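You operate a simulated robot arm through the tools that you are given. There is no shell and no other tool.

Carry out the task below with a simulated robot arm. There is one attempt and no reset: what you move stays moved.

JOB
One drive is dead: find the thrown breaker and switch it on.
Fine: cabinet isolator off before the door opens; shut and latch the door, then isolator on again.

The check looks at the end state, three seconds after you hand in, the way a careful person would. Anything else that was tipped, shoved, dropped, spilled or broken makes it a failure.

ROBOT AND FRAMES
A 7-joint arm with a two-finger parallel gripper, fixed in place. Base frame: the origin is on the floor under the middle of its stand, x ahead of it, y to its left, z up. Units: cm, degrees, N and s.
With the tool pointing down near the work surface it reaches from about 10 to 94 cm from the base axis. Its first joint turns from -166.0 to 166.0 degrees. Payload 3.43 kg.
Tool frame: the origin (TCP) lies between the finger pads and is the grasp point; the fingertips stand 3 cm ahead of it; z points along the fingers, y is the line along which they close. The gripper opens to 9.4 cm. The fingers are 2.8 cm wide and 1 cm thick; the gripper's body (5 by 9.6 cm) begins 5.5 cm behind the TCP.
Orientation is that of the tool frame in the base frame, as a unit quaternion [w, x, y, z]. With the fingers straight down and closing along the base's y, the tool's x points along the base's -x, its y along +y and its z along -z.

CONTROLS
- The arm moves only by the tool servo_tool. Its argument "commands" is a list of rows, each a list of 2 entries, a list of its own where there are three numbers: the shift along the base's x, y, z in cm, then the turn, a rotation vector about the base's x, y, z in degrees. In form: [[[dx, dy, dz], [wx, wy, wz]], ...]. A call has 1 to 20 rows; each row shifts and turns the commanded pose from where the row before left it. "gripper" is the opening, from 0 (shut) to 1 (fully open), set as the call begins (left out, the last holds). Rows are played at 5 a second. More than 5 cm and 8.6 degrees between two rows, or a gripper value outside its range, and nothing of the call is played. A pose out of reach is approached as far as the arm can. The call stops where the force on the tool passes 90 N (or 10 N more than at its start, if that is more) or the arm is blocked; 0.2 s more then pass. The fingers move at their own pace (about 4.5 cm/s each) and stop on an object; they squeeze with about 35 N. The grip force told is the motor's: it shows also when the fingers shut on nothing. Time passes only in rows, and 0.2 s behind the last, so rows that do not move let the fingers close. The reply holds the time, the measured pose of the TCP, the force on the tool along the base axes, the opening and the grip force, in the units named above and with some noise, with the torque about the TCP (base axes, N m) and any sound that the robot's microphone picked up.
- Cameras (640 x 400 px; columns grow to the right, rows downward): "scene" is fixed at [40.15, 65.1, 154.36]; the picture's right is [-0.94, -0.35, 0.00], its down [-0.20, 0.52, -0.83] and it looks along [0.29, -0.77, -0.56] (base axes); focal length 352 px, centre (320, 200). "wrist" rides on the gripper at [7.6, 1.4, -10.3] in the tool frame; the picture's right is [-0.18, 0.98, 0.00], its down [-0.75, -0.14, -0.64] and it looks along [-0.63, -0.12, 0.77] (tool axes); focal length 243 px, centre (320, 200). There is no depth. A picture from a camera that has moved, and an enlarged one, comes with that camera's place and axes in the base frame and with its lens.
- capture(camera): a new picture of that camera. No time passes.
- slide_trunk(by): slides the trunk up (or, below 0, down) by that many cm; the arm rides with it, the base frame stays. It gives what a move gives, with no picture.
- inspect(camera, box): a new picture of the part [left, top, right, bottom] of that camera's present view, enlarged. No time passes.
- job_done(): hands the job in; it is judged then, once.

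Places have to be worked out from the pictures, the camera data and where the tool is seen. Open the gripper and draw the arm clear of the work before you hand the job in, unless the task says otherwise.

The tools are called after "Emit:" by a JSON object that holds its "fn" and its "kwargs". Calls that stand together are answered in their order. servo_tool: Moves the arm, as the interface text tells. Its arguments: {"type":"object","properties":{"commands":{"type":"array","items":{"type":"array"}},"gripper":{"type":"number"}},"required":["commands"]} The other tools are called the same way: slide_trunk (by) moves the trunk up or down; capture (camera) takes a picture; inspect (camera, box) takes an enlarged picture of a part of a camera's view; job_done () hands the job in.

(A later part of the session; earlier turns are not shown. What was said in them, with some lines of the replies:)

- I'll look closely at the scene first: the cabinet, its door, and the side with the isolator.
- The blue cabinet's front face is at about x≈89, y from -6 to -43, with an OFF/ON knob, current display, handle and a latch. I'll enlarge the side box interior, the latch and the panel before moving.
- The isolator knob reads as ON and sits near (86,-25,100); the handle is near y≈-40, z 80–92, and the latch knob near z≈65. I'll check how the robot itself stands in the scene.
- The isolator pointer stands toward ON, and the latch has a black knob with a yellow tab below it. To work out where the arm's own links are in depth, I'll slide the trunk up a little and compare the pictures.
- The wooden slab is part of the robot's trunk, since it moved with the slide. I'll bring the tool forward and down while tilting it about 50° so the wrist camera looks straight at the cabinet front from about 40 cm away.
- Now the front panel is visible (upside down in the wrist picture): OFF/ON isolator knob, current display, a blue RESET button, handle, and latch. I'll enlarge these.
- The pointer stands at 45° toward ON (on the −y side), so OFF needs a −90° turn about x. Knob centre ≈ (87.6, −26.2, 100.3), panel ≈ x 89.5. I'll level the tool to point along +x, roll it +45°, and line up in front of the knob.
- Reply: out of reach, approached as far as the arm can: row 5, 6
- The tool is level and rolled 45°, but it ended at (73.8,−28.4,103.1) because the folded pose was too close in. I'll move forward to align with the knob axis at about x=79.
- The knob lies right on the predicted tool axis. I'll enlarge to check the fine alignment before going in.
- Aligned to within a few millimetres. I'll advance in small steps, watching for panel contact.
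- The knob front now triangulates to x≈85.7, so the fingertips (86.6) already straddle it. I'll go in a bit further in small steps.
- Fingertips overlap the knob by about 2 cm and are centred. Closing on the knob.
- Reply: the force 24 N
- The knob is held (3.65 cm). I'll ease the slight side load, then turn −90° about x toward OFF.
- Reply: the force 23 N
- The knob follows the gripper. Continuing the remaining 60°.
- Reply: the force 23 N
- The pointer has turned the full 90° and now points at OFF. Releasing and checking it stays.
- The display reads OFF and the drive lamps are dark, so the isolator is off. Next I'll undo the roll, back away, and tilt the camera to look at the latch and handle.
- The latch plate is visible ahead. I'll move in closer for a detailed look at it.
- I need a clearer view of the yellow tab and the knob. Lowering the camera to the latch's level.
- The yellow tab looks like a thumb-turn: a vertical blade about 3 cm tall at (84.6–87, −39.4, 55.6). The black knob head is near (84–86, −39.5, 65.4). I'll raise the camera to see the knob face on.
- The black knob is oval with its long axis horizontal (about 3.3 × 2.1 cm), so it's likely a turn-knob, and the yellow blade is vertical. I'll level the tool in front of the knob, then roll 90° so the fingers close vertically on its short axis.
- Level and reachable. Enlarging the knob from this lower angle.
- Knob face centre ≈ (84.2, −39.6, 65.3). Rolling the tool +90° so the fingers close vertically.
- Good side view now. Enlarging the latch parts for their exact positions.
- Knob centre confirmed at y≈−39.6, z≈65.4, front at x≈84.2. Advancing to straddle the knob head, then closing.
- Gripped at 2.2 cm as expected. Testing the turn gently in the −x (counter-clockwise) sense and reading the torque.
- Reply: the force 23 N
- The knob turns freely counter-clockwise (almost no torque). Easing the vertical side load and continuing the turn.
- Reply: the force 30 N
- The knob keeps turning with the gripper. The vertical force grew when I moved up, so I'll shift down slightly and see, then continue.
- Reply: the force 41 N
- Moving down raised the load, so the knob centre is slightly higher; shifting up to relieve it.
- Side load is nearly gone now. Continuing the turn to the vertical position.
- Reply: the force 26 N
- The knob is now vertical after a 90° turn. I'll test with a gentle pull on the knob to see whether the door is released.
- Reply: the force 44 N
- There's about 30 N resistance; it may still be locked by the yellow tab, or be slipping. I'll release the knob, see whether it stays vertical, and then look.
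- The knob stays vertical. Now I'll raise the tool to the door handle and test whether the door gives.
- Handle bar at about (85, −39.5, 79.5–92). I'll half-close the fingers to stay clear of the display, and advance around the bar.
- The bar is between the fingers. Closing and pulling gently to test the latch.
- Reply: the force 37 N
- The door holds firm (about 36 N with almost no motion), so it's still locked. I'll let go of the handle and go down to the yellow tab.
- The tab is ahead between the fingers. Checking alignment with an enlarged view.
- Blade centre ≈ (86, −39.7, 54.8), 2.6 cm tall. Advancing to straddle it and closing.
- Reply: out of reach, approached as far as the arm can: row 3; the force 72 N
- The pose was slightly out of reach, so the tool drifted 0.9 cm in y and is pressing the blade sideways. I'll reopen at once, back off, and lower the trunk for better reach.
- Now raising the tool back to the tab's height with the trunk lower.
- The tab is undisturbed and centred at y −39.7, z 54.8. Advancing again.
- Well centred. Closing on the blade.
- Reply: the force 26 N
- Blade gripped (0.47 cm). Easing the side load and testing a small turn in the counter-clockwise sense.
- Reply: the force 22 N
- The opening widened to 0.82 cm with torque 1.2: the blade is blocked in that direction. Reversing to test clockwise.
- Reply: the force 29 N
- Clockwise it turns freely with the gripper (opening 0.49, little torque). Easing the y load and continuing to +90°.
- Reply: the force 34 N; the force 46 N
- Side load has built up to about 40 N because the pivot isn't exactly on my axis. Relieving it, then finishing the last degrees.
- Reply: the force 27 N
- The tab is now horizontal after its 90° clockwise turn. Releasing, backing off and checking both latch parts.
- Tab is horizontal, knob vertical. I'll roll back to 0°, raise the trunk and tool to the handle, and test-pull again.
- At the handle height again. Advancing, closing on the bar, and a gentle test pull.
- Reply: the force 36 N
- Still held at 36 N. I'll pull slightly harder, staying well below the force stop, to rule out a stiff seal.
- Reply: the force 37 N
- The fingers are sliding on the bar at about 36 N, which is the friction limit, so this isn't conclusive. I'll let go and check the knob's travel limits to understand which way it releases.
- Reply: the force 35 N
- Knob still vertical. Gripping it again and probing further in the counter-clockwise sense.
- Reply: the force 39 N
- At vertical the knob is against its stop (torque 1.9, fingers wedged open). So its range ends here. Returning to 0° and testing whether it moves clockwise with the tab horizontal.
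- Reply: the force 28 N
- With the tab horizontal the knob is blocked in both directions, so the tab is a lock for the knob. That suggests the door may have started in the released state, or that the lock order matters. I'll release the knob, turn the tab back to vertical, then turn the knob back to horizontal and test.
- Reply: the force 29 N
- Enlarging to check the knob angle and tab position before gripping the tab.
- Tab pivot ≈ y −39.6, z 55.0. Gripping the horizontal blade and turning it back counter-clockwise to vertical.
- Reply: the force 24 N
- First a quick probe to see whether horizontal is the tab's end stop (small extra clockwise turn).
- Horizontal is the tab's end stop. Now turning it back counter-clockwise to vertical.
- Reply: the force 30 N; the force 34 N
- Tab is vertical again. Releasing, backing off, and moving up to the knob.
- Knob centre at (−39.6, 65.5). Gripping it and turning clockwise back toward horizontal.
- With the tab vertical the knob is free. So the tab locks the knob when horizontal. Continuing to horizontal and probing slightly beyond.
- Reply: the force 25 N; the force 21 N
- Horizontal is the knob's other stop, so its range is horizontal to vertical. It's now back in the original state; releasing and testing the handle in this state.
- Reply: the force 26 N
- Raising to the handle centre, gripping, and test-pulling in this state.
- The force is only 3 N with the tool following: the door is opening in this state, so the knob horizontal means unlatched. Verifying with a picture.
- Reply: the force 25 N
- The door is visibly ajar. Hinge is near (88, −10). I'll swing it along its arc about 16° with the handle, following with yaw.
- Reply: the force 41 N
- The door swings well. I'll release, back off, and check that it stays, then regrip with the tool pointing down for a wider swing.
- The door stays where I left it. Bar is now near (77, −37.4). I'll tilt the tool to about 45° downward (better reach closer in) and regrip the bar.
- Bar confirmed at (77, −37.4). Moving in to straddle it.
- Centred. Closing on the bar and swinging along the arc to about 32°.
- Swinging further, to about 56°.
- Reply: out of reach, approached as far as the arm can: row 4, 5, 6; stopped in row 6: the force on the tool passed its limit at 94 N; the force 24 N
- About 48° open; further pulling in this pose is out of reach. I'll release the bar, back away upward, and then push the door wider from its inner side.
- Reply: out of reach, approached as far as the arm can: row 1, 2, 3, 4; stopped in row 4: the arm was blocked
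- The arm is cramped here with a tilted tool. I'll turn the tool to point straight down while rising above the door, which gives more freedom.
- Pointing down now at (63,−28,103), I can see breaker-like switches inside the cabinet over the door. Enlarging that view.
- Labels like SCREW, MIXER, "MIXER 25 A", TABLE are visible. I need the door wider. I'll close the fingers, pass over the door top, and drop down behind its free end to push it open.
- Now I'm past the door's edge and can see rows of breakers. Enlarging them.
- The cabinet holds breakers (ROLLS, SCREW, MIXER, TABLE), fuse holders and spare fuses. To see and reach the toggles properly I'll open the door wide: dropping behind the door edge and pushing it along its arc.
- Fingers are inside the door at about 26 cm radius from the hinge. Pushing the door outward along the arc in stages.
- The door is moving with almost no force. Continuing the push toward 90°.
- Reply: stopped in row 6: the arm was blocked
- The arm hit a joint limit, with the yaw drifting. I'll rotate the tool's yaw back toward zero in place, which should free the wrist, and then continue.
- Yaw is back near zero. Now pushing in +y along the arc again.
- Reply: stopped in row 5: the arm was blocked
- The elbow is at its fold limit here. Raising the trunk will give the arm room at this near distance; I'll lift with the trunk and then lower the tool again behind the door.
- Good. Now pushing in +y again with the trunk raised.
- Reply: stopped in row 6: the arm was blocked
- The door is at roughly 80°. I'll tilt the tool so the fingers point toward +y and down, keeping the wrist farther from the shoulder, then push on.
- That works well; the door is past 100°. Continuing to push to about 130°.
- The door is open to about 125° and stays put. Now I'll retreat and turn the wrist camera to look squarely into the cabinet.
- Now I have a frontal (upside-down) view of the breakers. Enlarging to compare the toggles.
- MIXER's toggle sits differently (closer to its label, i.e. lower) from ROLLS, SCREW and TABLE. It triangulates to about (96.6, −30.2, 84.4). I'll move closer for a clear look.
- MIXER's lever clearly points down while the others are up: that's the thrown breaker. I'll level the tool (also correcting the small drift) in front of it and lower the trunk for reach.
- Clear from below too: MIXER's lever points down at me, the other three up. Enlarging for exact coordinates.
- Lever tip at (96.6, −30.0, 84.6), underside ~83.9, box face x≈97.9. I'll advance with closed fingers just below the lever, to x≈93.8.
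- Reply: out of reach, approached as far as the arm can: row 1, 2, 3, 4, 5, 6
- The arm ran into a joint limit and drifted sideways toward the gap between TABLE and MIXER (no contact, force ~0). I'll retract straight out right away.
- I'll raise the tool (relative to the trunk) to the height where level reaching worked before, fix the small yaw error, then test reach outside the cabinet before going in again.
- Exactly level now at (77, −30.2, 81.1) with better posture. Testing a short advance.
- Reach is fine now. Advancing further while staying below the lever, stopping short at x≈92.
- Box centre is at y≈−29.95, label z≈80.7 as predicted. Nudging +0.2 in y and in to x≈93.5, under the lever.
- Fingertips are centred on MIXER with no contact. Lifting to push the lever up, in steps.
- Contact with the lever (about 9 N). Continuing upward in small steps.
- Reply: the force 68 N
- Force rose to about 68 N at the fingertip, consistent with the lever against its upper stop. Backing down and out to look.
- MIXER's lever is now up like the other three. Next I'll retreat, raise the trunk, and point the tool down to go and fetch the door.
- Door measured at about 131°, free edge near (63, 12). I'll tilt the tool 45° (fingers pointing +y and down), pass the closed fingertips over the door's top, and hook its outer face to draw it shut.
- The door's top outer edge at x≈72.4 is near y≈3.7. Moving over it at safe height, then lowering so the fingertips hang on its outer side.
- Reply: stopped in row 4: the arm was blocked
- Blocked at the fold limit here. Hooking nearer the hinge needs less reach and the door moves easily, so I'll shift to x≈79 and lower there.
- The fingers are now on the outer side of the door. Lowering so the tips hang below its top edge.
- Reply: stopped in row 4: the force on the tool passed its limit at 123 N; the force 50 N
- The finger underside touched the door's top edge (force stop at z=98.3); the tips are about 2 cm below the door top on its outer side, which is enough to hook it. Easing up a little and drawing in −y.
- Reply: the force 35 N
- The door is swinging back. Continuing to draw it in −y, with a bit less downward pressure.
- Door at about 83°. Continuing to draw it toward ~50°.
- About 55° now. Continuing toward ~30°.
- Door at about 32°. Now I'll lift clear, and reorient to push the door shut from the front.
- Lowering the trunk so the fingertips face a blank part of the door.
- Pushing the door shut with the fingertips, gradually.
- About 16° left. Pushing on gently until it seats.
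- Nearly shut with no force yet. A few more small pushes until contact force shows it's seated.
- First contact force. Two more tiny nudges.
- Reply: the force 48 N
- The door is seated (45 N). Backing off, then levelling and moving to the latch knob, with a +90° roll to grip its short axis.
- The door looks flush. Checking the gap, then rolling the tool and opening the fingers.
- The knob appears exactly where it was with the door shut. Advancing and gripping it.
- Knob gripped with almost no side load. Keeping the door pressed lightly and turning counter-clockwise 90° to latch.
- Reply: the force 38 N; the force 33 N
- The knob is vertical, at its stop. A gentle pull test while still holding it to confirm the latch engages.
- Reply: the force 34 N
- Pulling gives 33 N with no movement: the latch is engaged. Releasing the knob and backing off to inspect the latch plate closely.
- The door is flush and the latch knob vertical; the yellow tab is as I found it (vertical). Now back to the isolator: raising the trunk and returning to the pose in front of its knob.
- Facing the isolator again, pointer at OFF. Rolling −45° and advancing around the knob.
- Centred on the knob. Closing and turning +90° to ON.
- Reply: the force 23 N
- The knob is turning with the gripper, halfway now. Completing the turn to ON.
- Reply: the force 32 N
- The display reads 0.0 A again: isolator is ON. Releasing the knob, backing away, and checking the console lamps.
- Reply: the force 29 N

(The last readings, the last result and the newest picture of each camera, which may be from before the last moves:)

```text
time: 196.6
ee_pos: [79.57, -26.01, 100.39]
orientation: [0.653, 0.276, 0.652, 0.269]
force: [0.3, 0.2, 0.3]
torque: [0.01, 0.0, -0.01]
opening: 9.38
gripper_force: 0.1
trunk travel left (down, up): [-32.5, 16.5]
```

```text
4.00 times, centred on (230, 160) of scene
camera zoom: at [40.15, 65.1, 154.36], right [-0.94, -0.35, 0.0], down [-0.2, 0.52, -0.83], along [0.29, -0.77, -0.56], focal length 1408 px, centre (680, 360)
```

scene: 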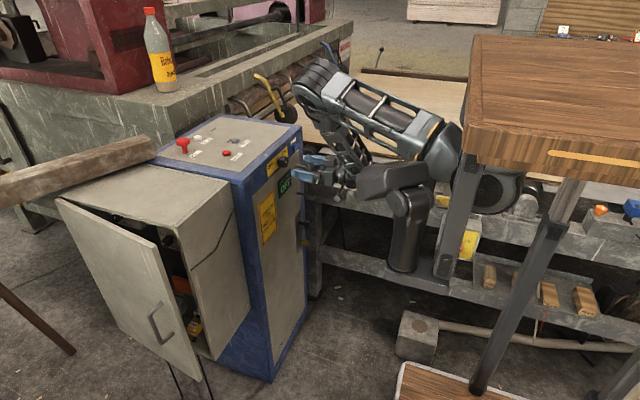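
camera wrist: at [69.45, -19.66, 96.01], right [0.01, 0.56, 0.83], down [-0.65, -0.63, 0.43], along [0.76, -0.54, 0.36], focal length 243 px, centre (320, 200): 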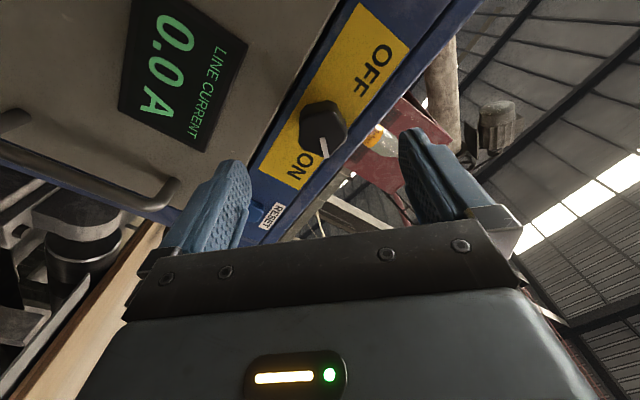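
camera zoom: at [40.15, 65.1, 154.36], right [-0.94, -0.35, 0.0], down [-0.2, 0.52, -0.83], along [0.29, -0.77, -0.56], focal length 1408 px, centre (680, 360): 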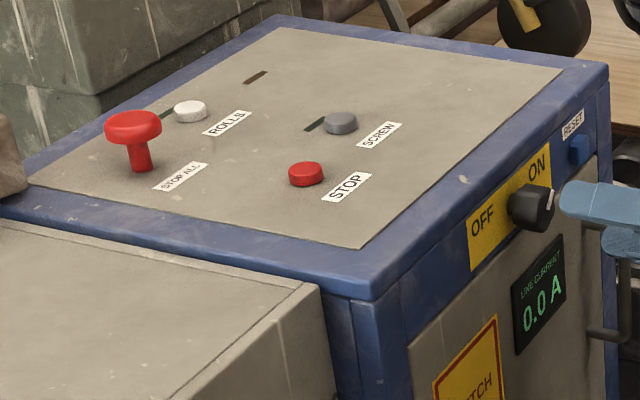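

The pointer is at ON and the display is live. The ROLLS/SCREW lamps that were lit at the start are still dark; I'll back away, wait a few seconds and look again.

Emit:
{"fn": "servo_tool", "kwargs": {"commands": [[[0, 0, 0], [-7.5, 0, 0]], [[0, 0, 0], [-7.5, 0, 0]], [[0, 0, 0], [-7.5, 0, 0]], [[0, 0, 0], [-7.5, 0, 0]], [[0, 0, 0], [-7.5, 0, 0]], [[0, 0, 0], [-7.5, 0, 0]], [[-4, 0, 0], [0, 8, 0]], [[-4, 0, 0], [0, 8, 0]], [[-4, 0, 0], [0, 8, 0]], [[-4, 0, 0], [0, 8, 0]], [[-4, 0, 0], [0, 8, 0]], [[0, 0, 0], [0, 0, 0]], [[0, 0, 0], [0, 0, 0]], [[0, 0, 0], [0, 0, 0]], [[0, 0, 0], [0, 0, 0]], [[0, 0, 0], [0, 0, 0]], [[0, 0, 0], [0, 0, 0]], [[0, 0, 0], [0, 0, 0]]]}}

Emit:
{"fn": "capture", "kwargs": {"camera": "wrist"}}

Emit:
{"fn": "inspect", "kwargs": {"camera": "scene", "box": [150, 110, 320, 260]}}

Emit:
{"fn": "inspect", "kwargs": {"camera": "wrist", "box": [220, 0, 420, 240]}}

```text
time: 200.4
ee_pos: [59.58, -25.98, 100.49]
orientation: [0.425, 0.005, 0.905, -0.001]
force: [-0.6, -0.1, 0.1]
torque: [-0.03, 0.02, 0.04]
opening: 9.42
gripper_force: 0.0
trunk travel left (down, up): [-32.5, 16.5]
```

```text
taken
camera wrist: at [46.89, -24.56, 101.13], right [0.13, 0.98, 0.14], down [-0.01, -0.14, 0.99], along [0.99, -0.13, -0.01], focal length 243 px, centre (320, 200)
```

wrist: 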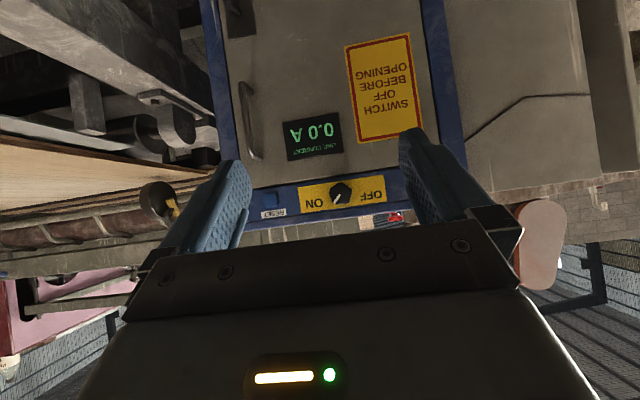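

```text
2.67 times, centred on (235, 185) of scene
camera zoom: at [40.15, 65.1, 154.36], right [-0.94, -0.35, 0.0], down [-0.2, 0.52, -0.83], along [0.29, -0.77, -0.56], focal length 939 px, centre (547, 240)
```

zoom: 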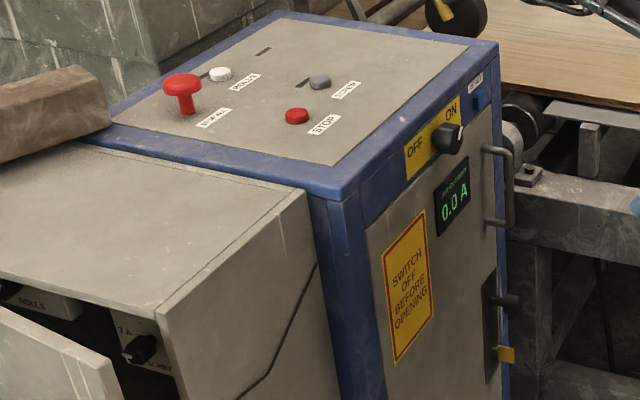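

```text
1.67 times, centred on (320, 120) of wrist
camera zoom: at [46.89, -24.56, 101.13], right [0.13, 0.98, 0.14], down [-0.01, -0.14, 0.99], along [0.99, -0.13, -0.01], focal length 404 px, centre (320, 333)
```

zoom: 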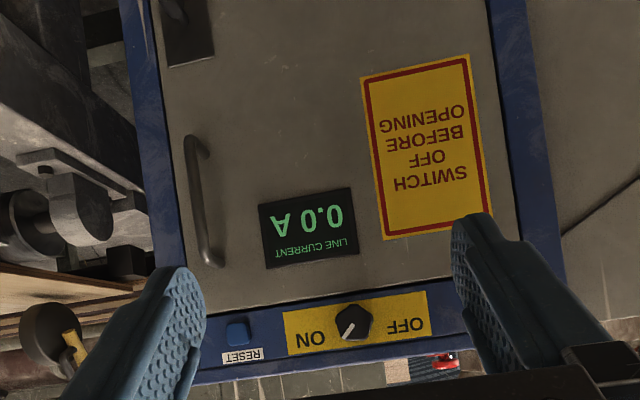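

Isolator pointer at ON, display 0.0 A, door flush, latch knob vertical. I'll enlarge the isolator, console and latch to compare with the initial pictures.

Emit:
{"fn": "inspect", "kwargs": {"camera": "wrist", "box": [255, 165, 405, 235]}}

Emit:
{"fn": "inspect", "kwargs": {"camera": "scene", "box": [165, 125, 265, 180]}}

Emit:
{"fn": "inspect", "kwargs": {"camera": "scene", "box": [270, 195, 330, 265]}}

Emit:
{"fn": "capture", "kwargs": {"camera": "scene"}}

```text
4.27 times, centred on (330, 200) of wrist
camera zoom: at [46.89, -24.56, 101.13], right [0.13, 0.98, 0.14], down [-0.01, -0.14, 0.99], along [0.99, -0.13, -0.01], focal length 1035 px, centre (277, 200)
```

zoom: 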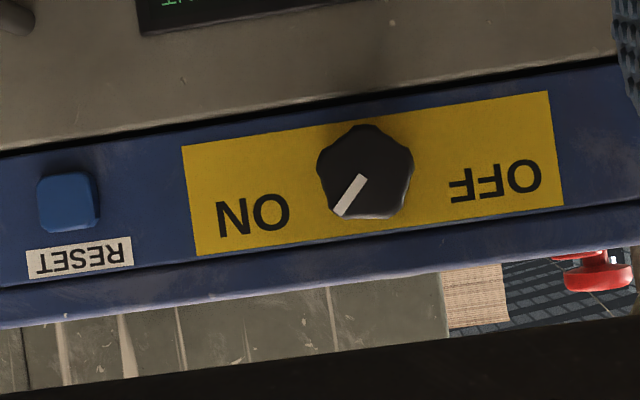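

```text
6.40 times, centred on (215, 152) of scene
camera zoom: at [40.15, 65.1, 154.36], right [-0.94, -0.35, 0.0], down [-0.2, 0.52, -0.83], along [0.29, -0.77, -0.56], focal length 2253 px, centre (992, 504)
```

zoom: 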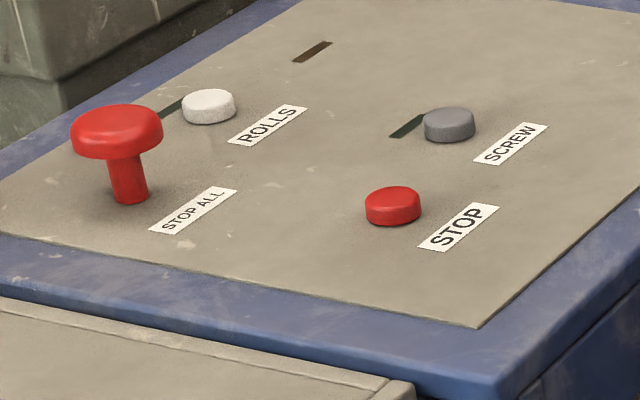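

```text
5.71 times, centred on (300, 230) of scene
camera zoom: at [40.15, 65.1, 154.36], right [-0.94, -0.35, 0.0], down [-0.2, 0.52, -0.83], along [0.29, -0.77, -0.56], focal length 2012 px, centre (434, 29)
```

zoom: 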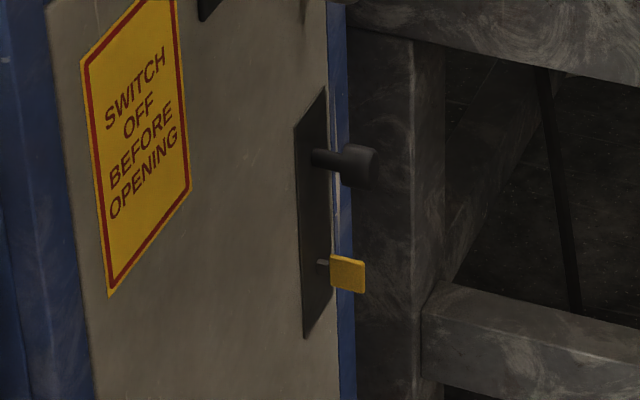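

```text
taken
```

scene: 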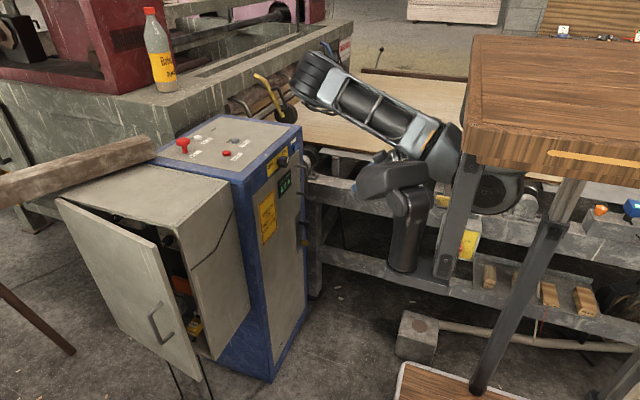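

Everything matches the goal: the isolator pointer is exactly where it began (ON), the door is flush, the latch knob is thrown, and the tab, RESET and console buttons are untouched. I'll draw the arm back to its starting pose with the gripper open.

Emit:
{"fn": "servo_tool", "kwargs": {"commands": [[[-1.6, -0.5, 2.6], [0, 8.33, 0]], [[-1.6, -0.5, 2.6], [0, 8.33, 0]], [[-1.6, -0.5, 2.6], [0, 8.33, 0]], [[-1.6, -0.5, 2.6], [0, 8.33, 0]], [[-1.6, -0.5, 2.6], [0, 8.33, 0]], [[-1.6, -0.5, 2.6], [0, 8.33, 0]], [[0, 0, 0], [0, 0, 0]]], "gripper": 1}}

Emit:
{"fn": "capture", "kwargs": {"camera": "scene"}}

Emit:
{"fn": "capture", "kwargs": {"camera": "wrist"}}

```text
time: 202.0
ee_pos: [49.8, -28.94, 116.13]
orientation: [0.002, 0.004, 1.0, -0.003]
force: [0.0, -0.2, -0.4]
torque: [-0.02, -0.01, 0.03]
opening: 9.42
gripper_force: 0.0
trunk travel left (down, up): [-32.5, 16.5]
```

```text
taken
```

scene: 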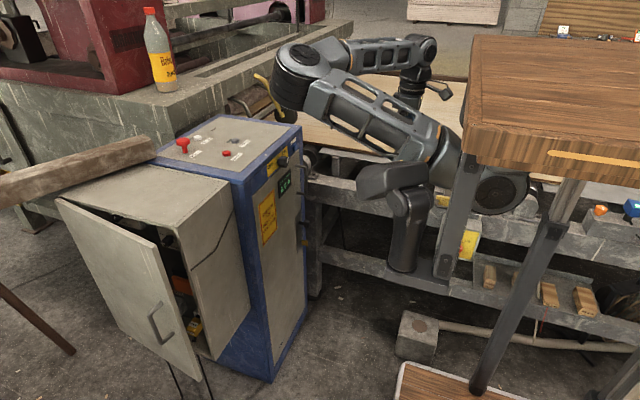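

```text
taken
camera wrist: at [42.3, -27.51, 126.24], right [0.19, 0.98, -0.01], down [0.75, -0.14, 0.65], along [0.63, -0.13, -0.76], focal length 243 px, centre (320, 200)
```

wrist: 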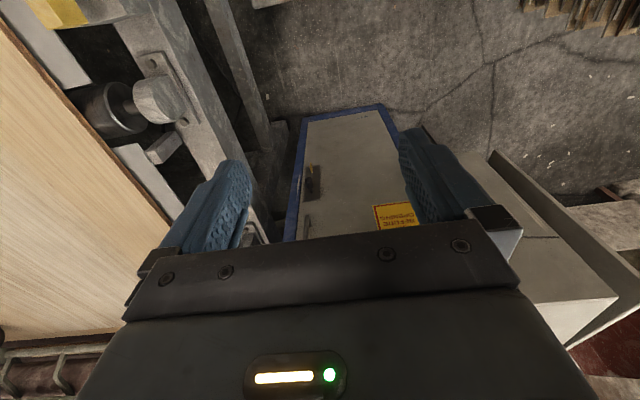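

The arm is back at its starting pose with the gripper open. The MIXER breaker is on, the door is shut and latched, the isolator is back on, and nothing else looks disturbed. Handing in.

Emit:
{"fn": "job_done", "kwargs": {}}

```text
The job is handed in.
```

I found the thrown breaker, MIXER, and switched it on. The job is handed in, but I haven't seen the result of the check.

- **Isolator:** I turned it off before opening the door; the display read OFF. It is on again now and the display reads 0.0 A, as at the start.
- **Breaker:** MIXER's lever was down while ROLLS, SCREW and TABLE were up. It is now up like the other three.
- **Door:** it is shut flush and latched. A test pull on the latch knob met about 33 N with no movement. The door was shut but not latched when I started.
- **Yellow tab on the latch plate:** this locks the latch knob. While working out the latch I turned it and put it back as I found it, so the door is latched but not locked.

**Lamps still dark:** the green lamps beside the ROLLS and SCREW buttons were lit at the start. They went out with the isolator and have not come back on. I did not press RESET or any start button, since that wasn't part of the job, so those drives may need a reset or restart.
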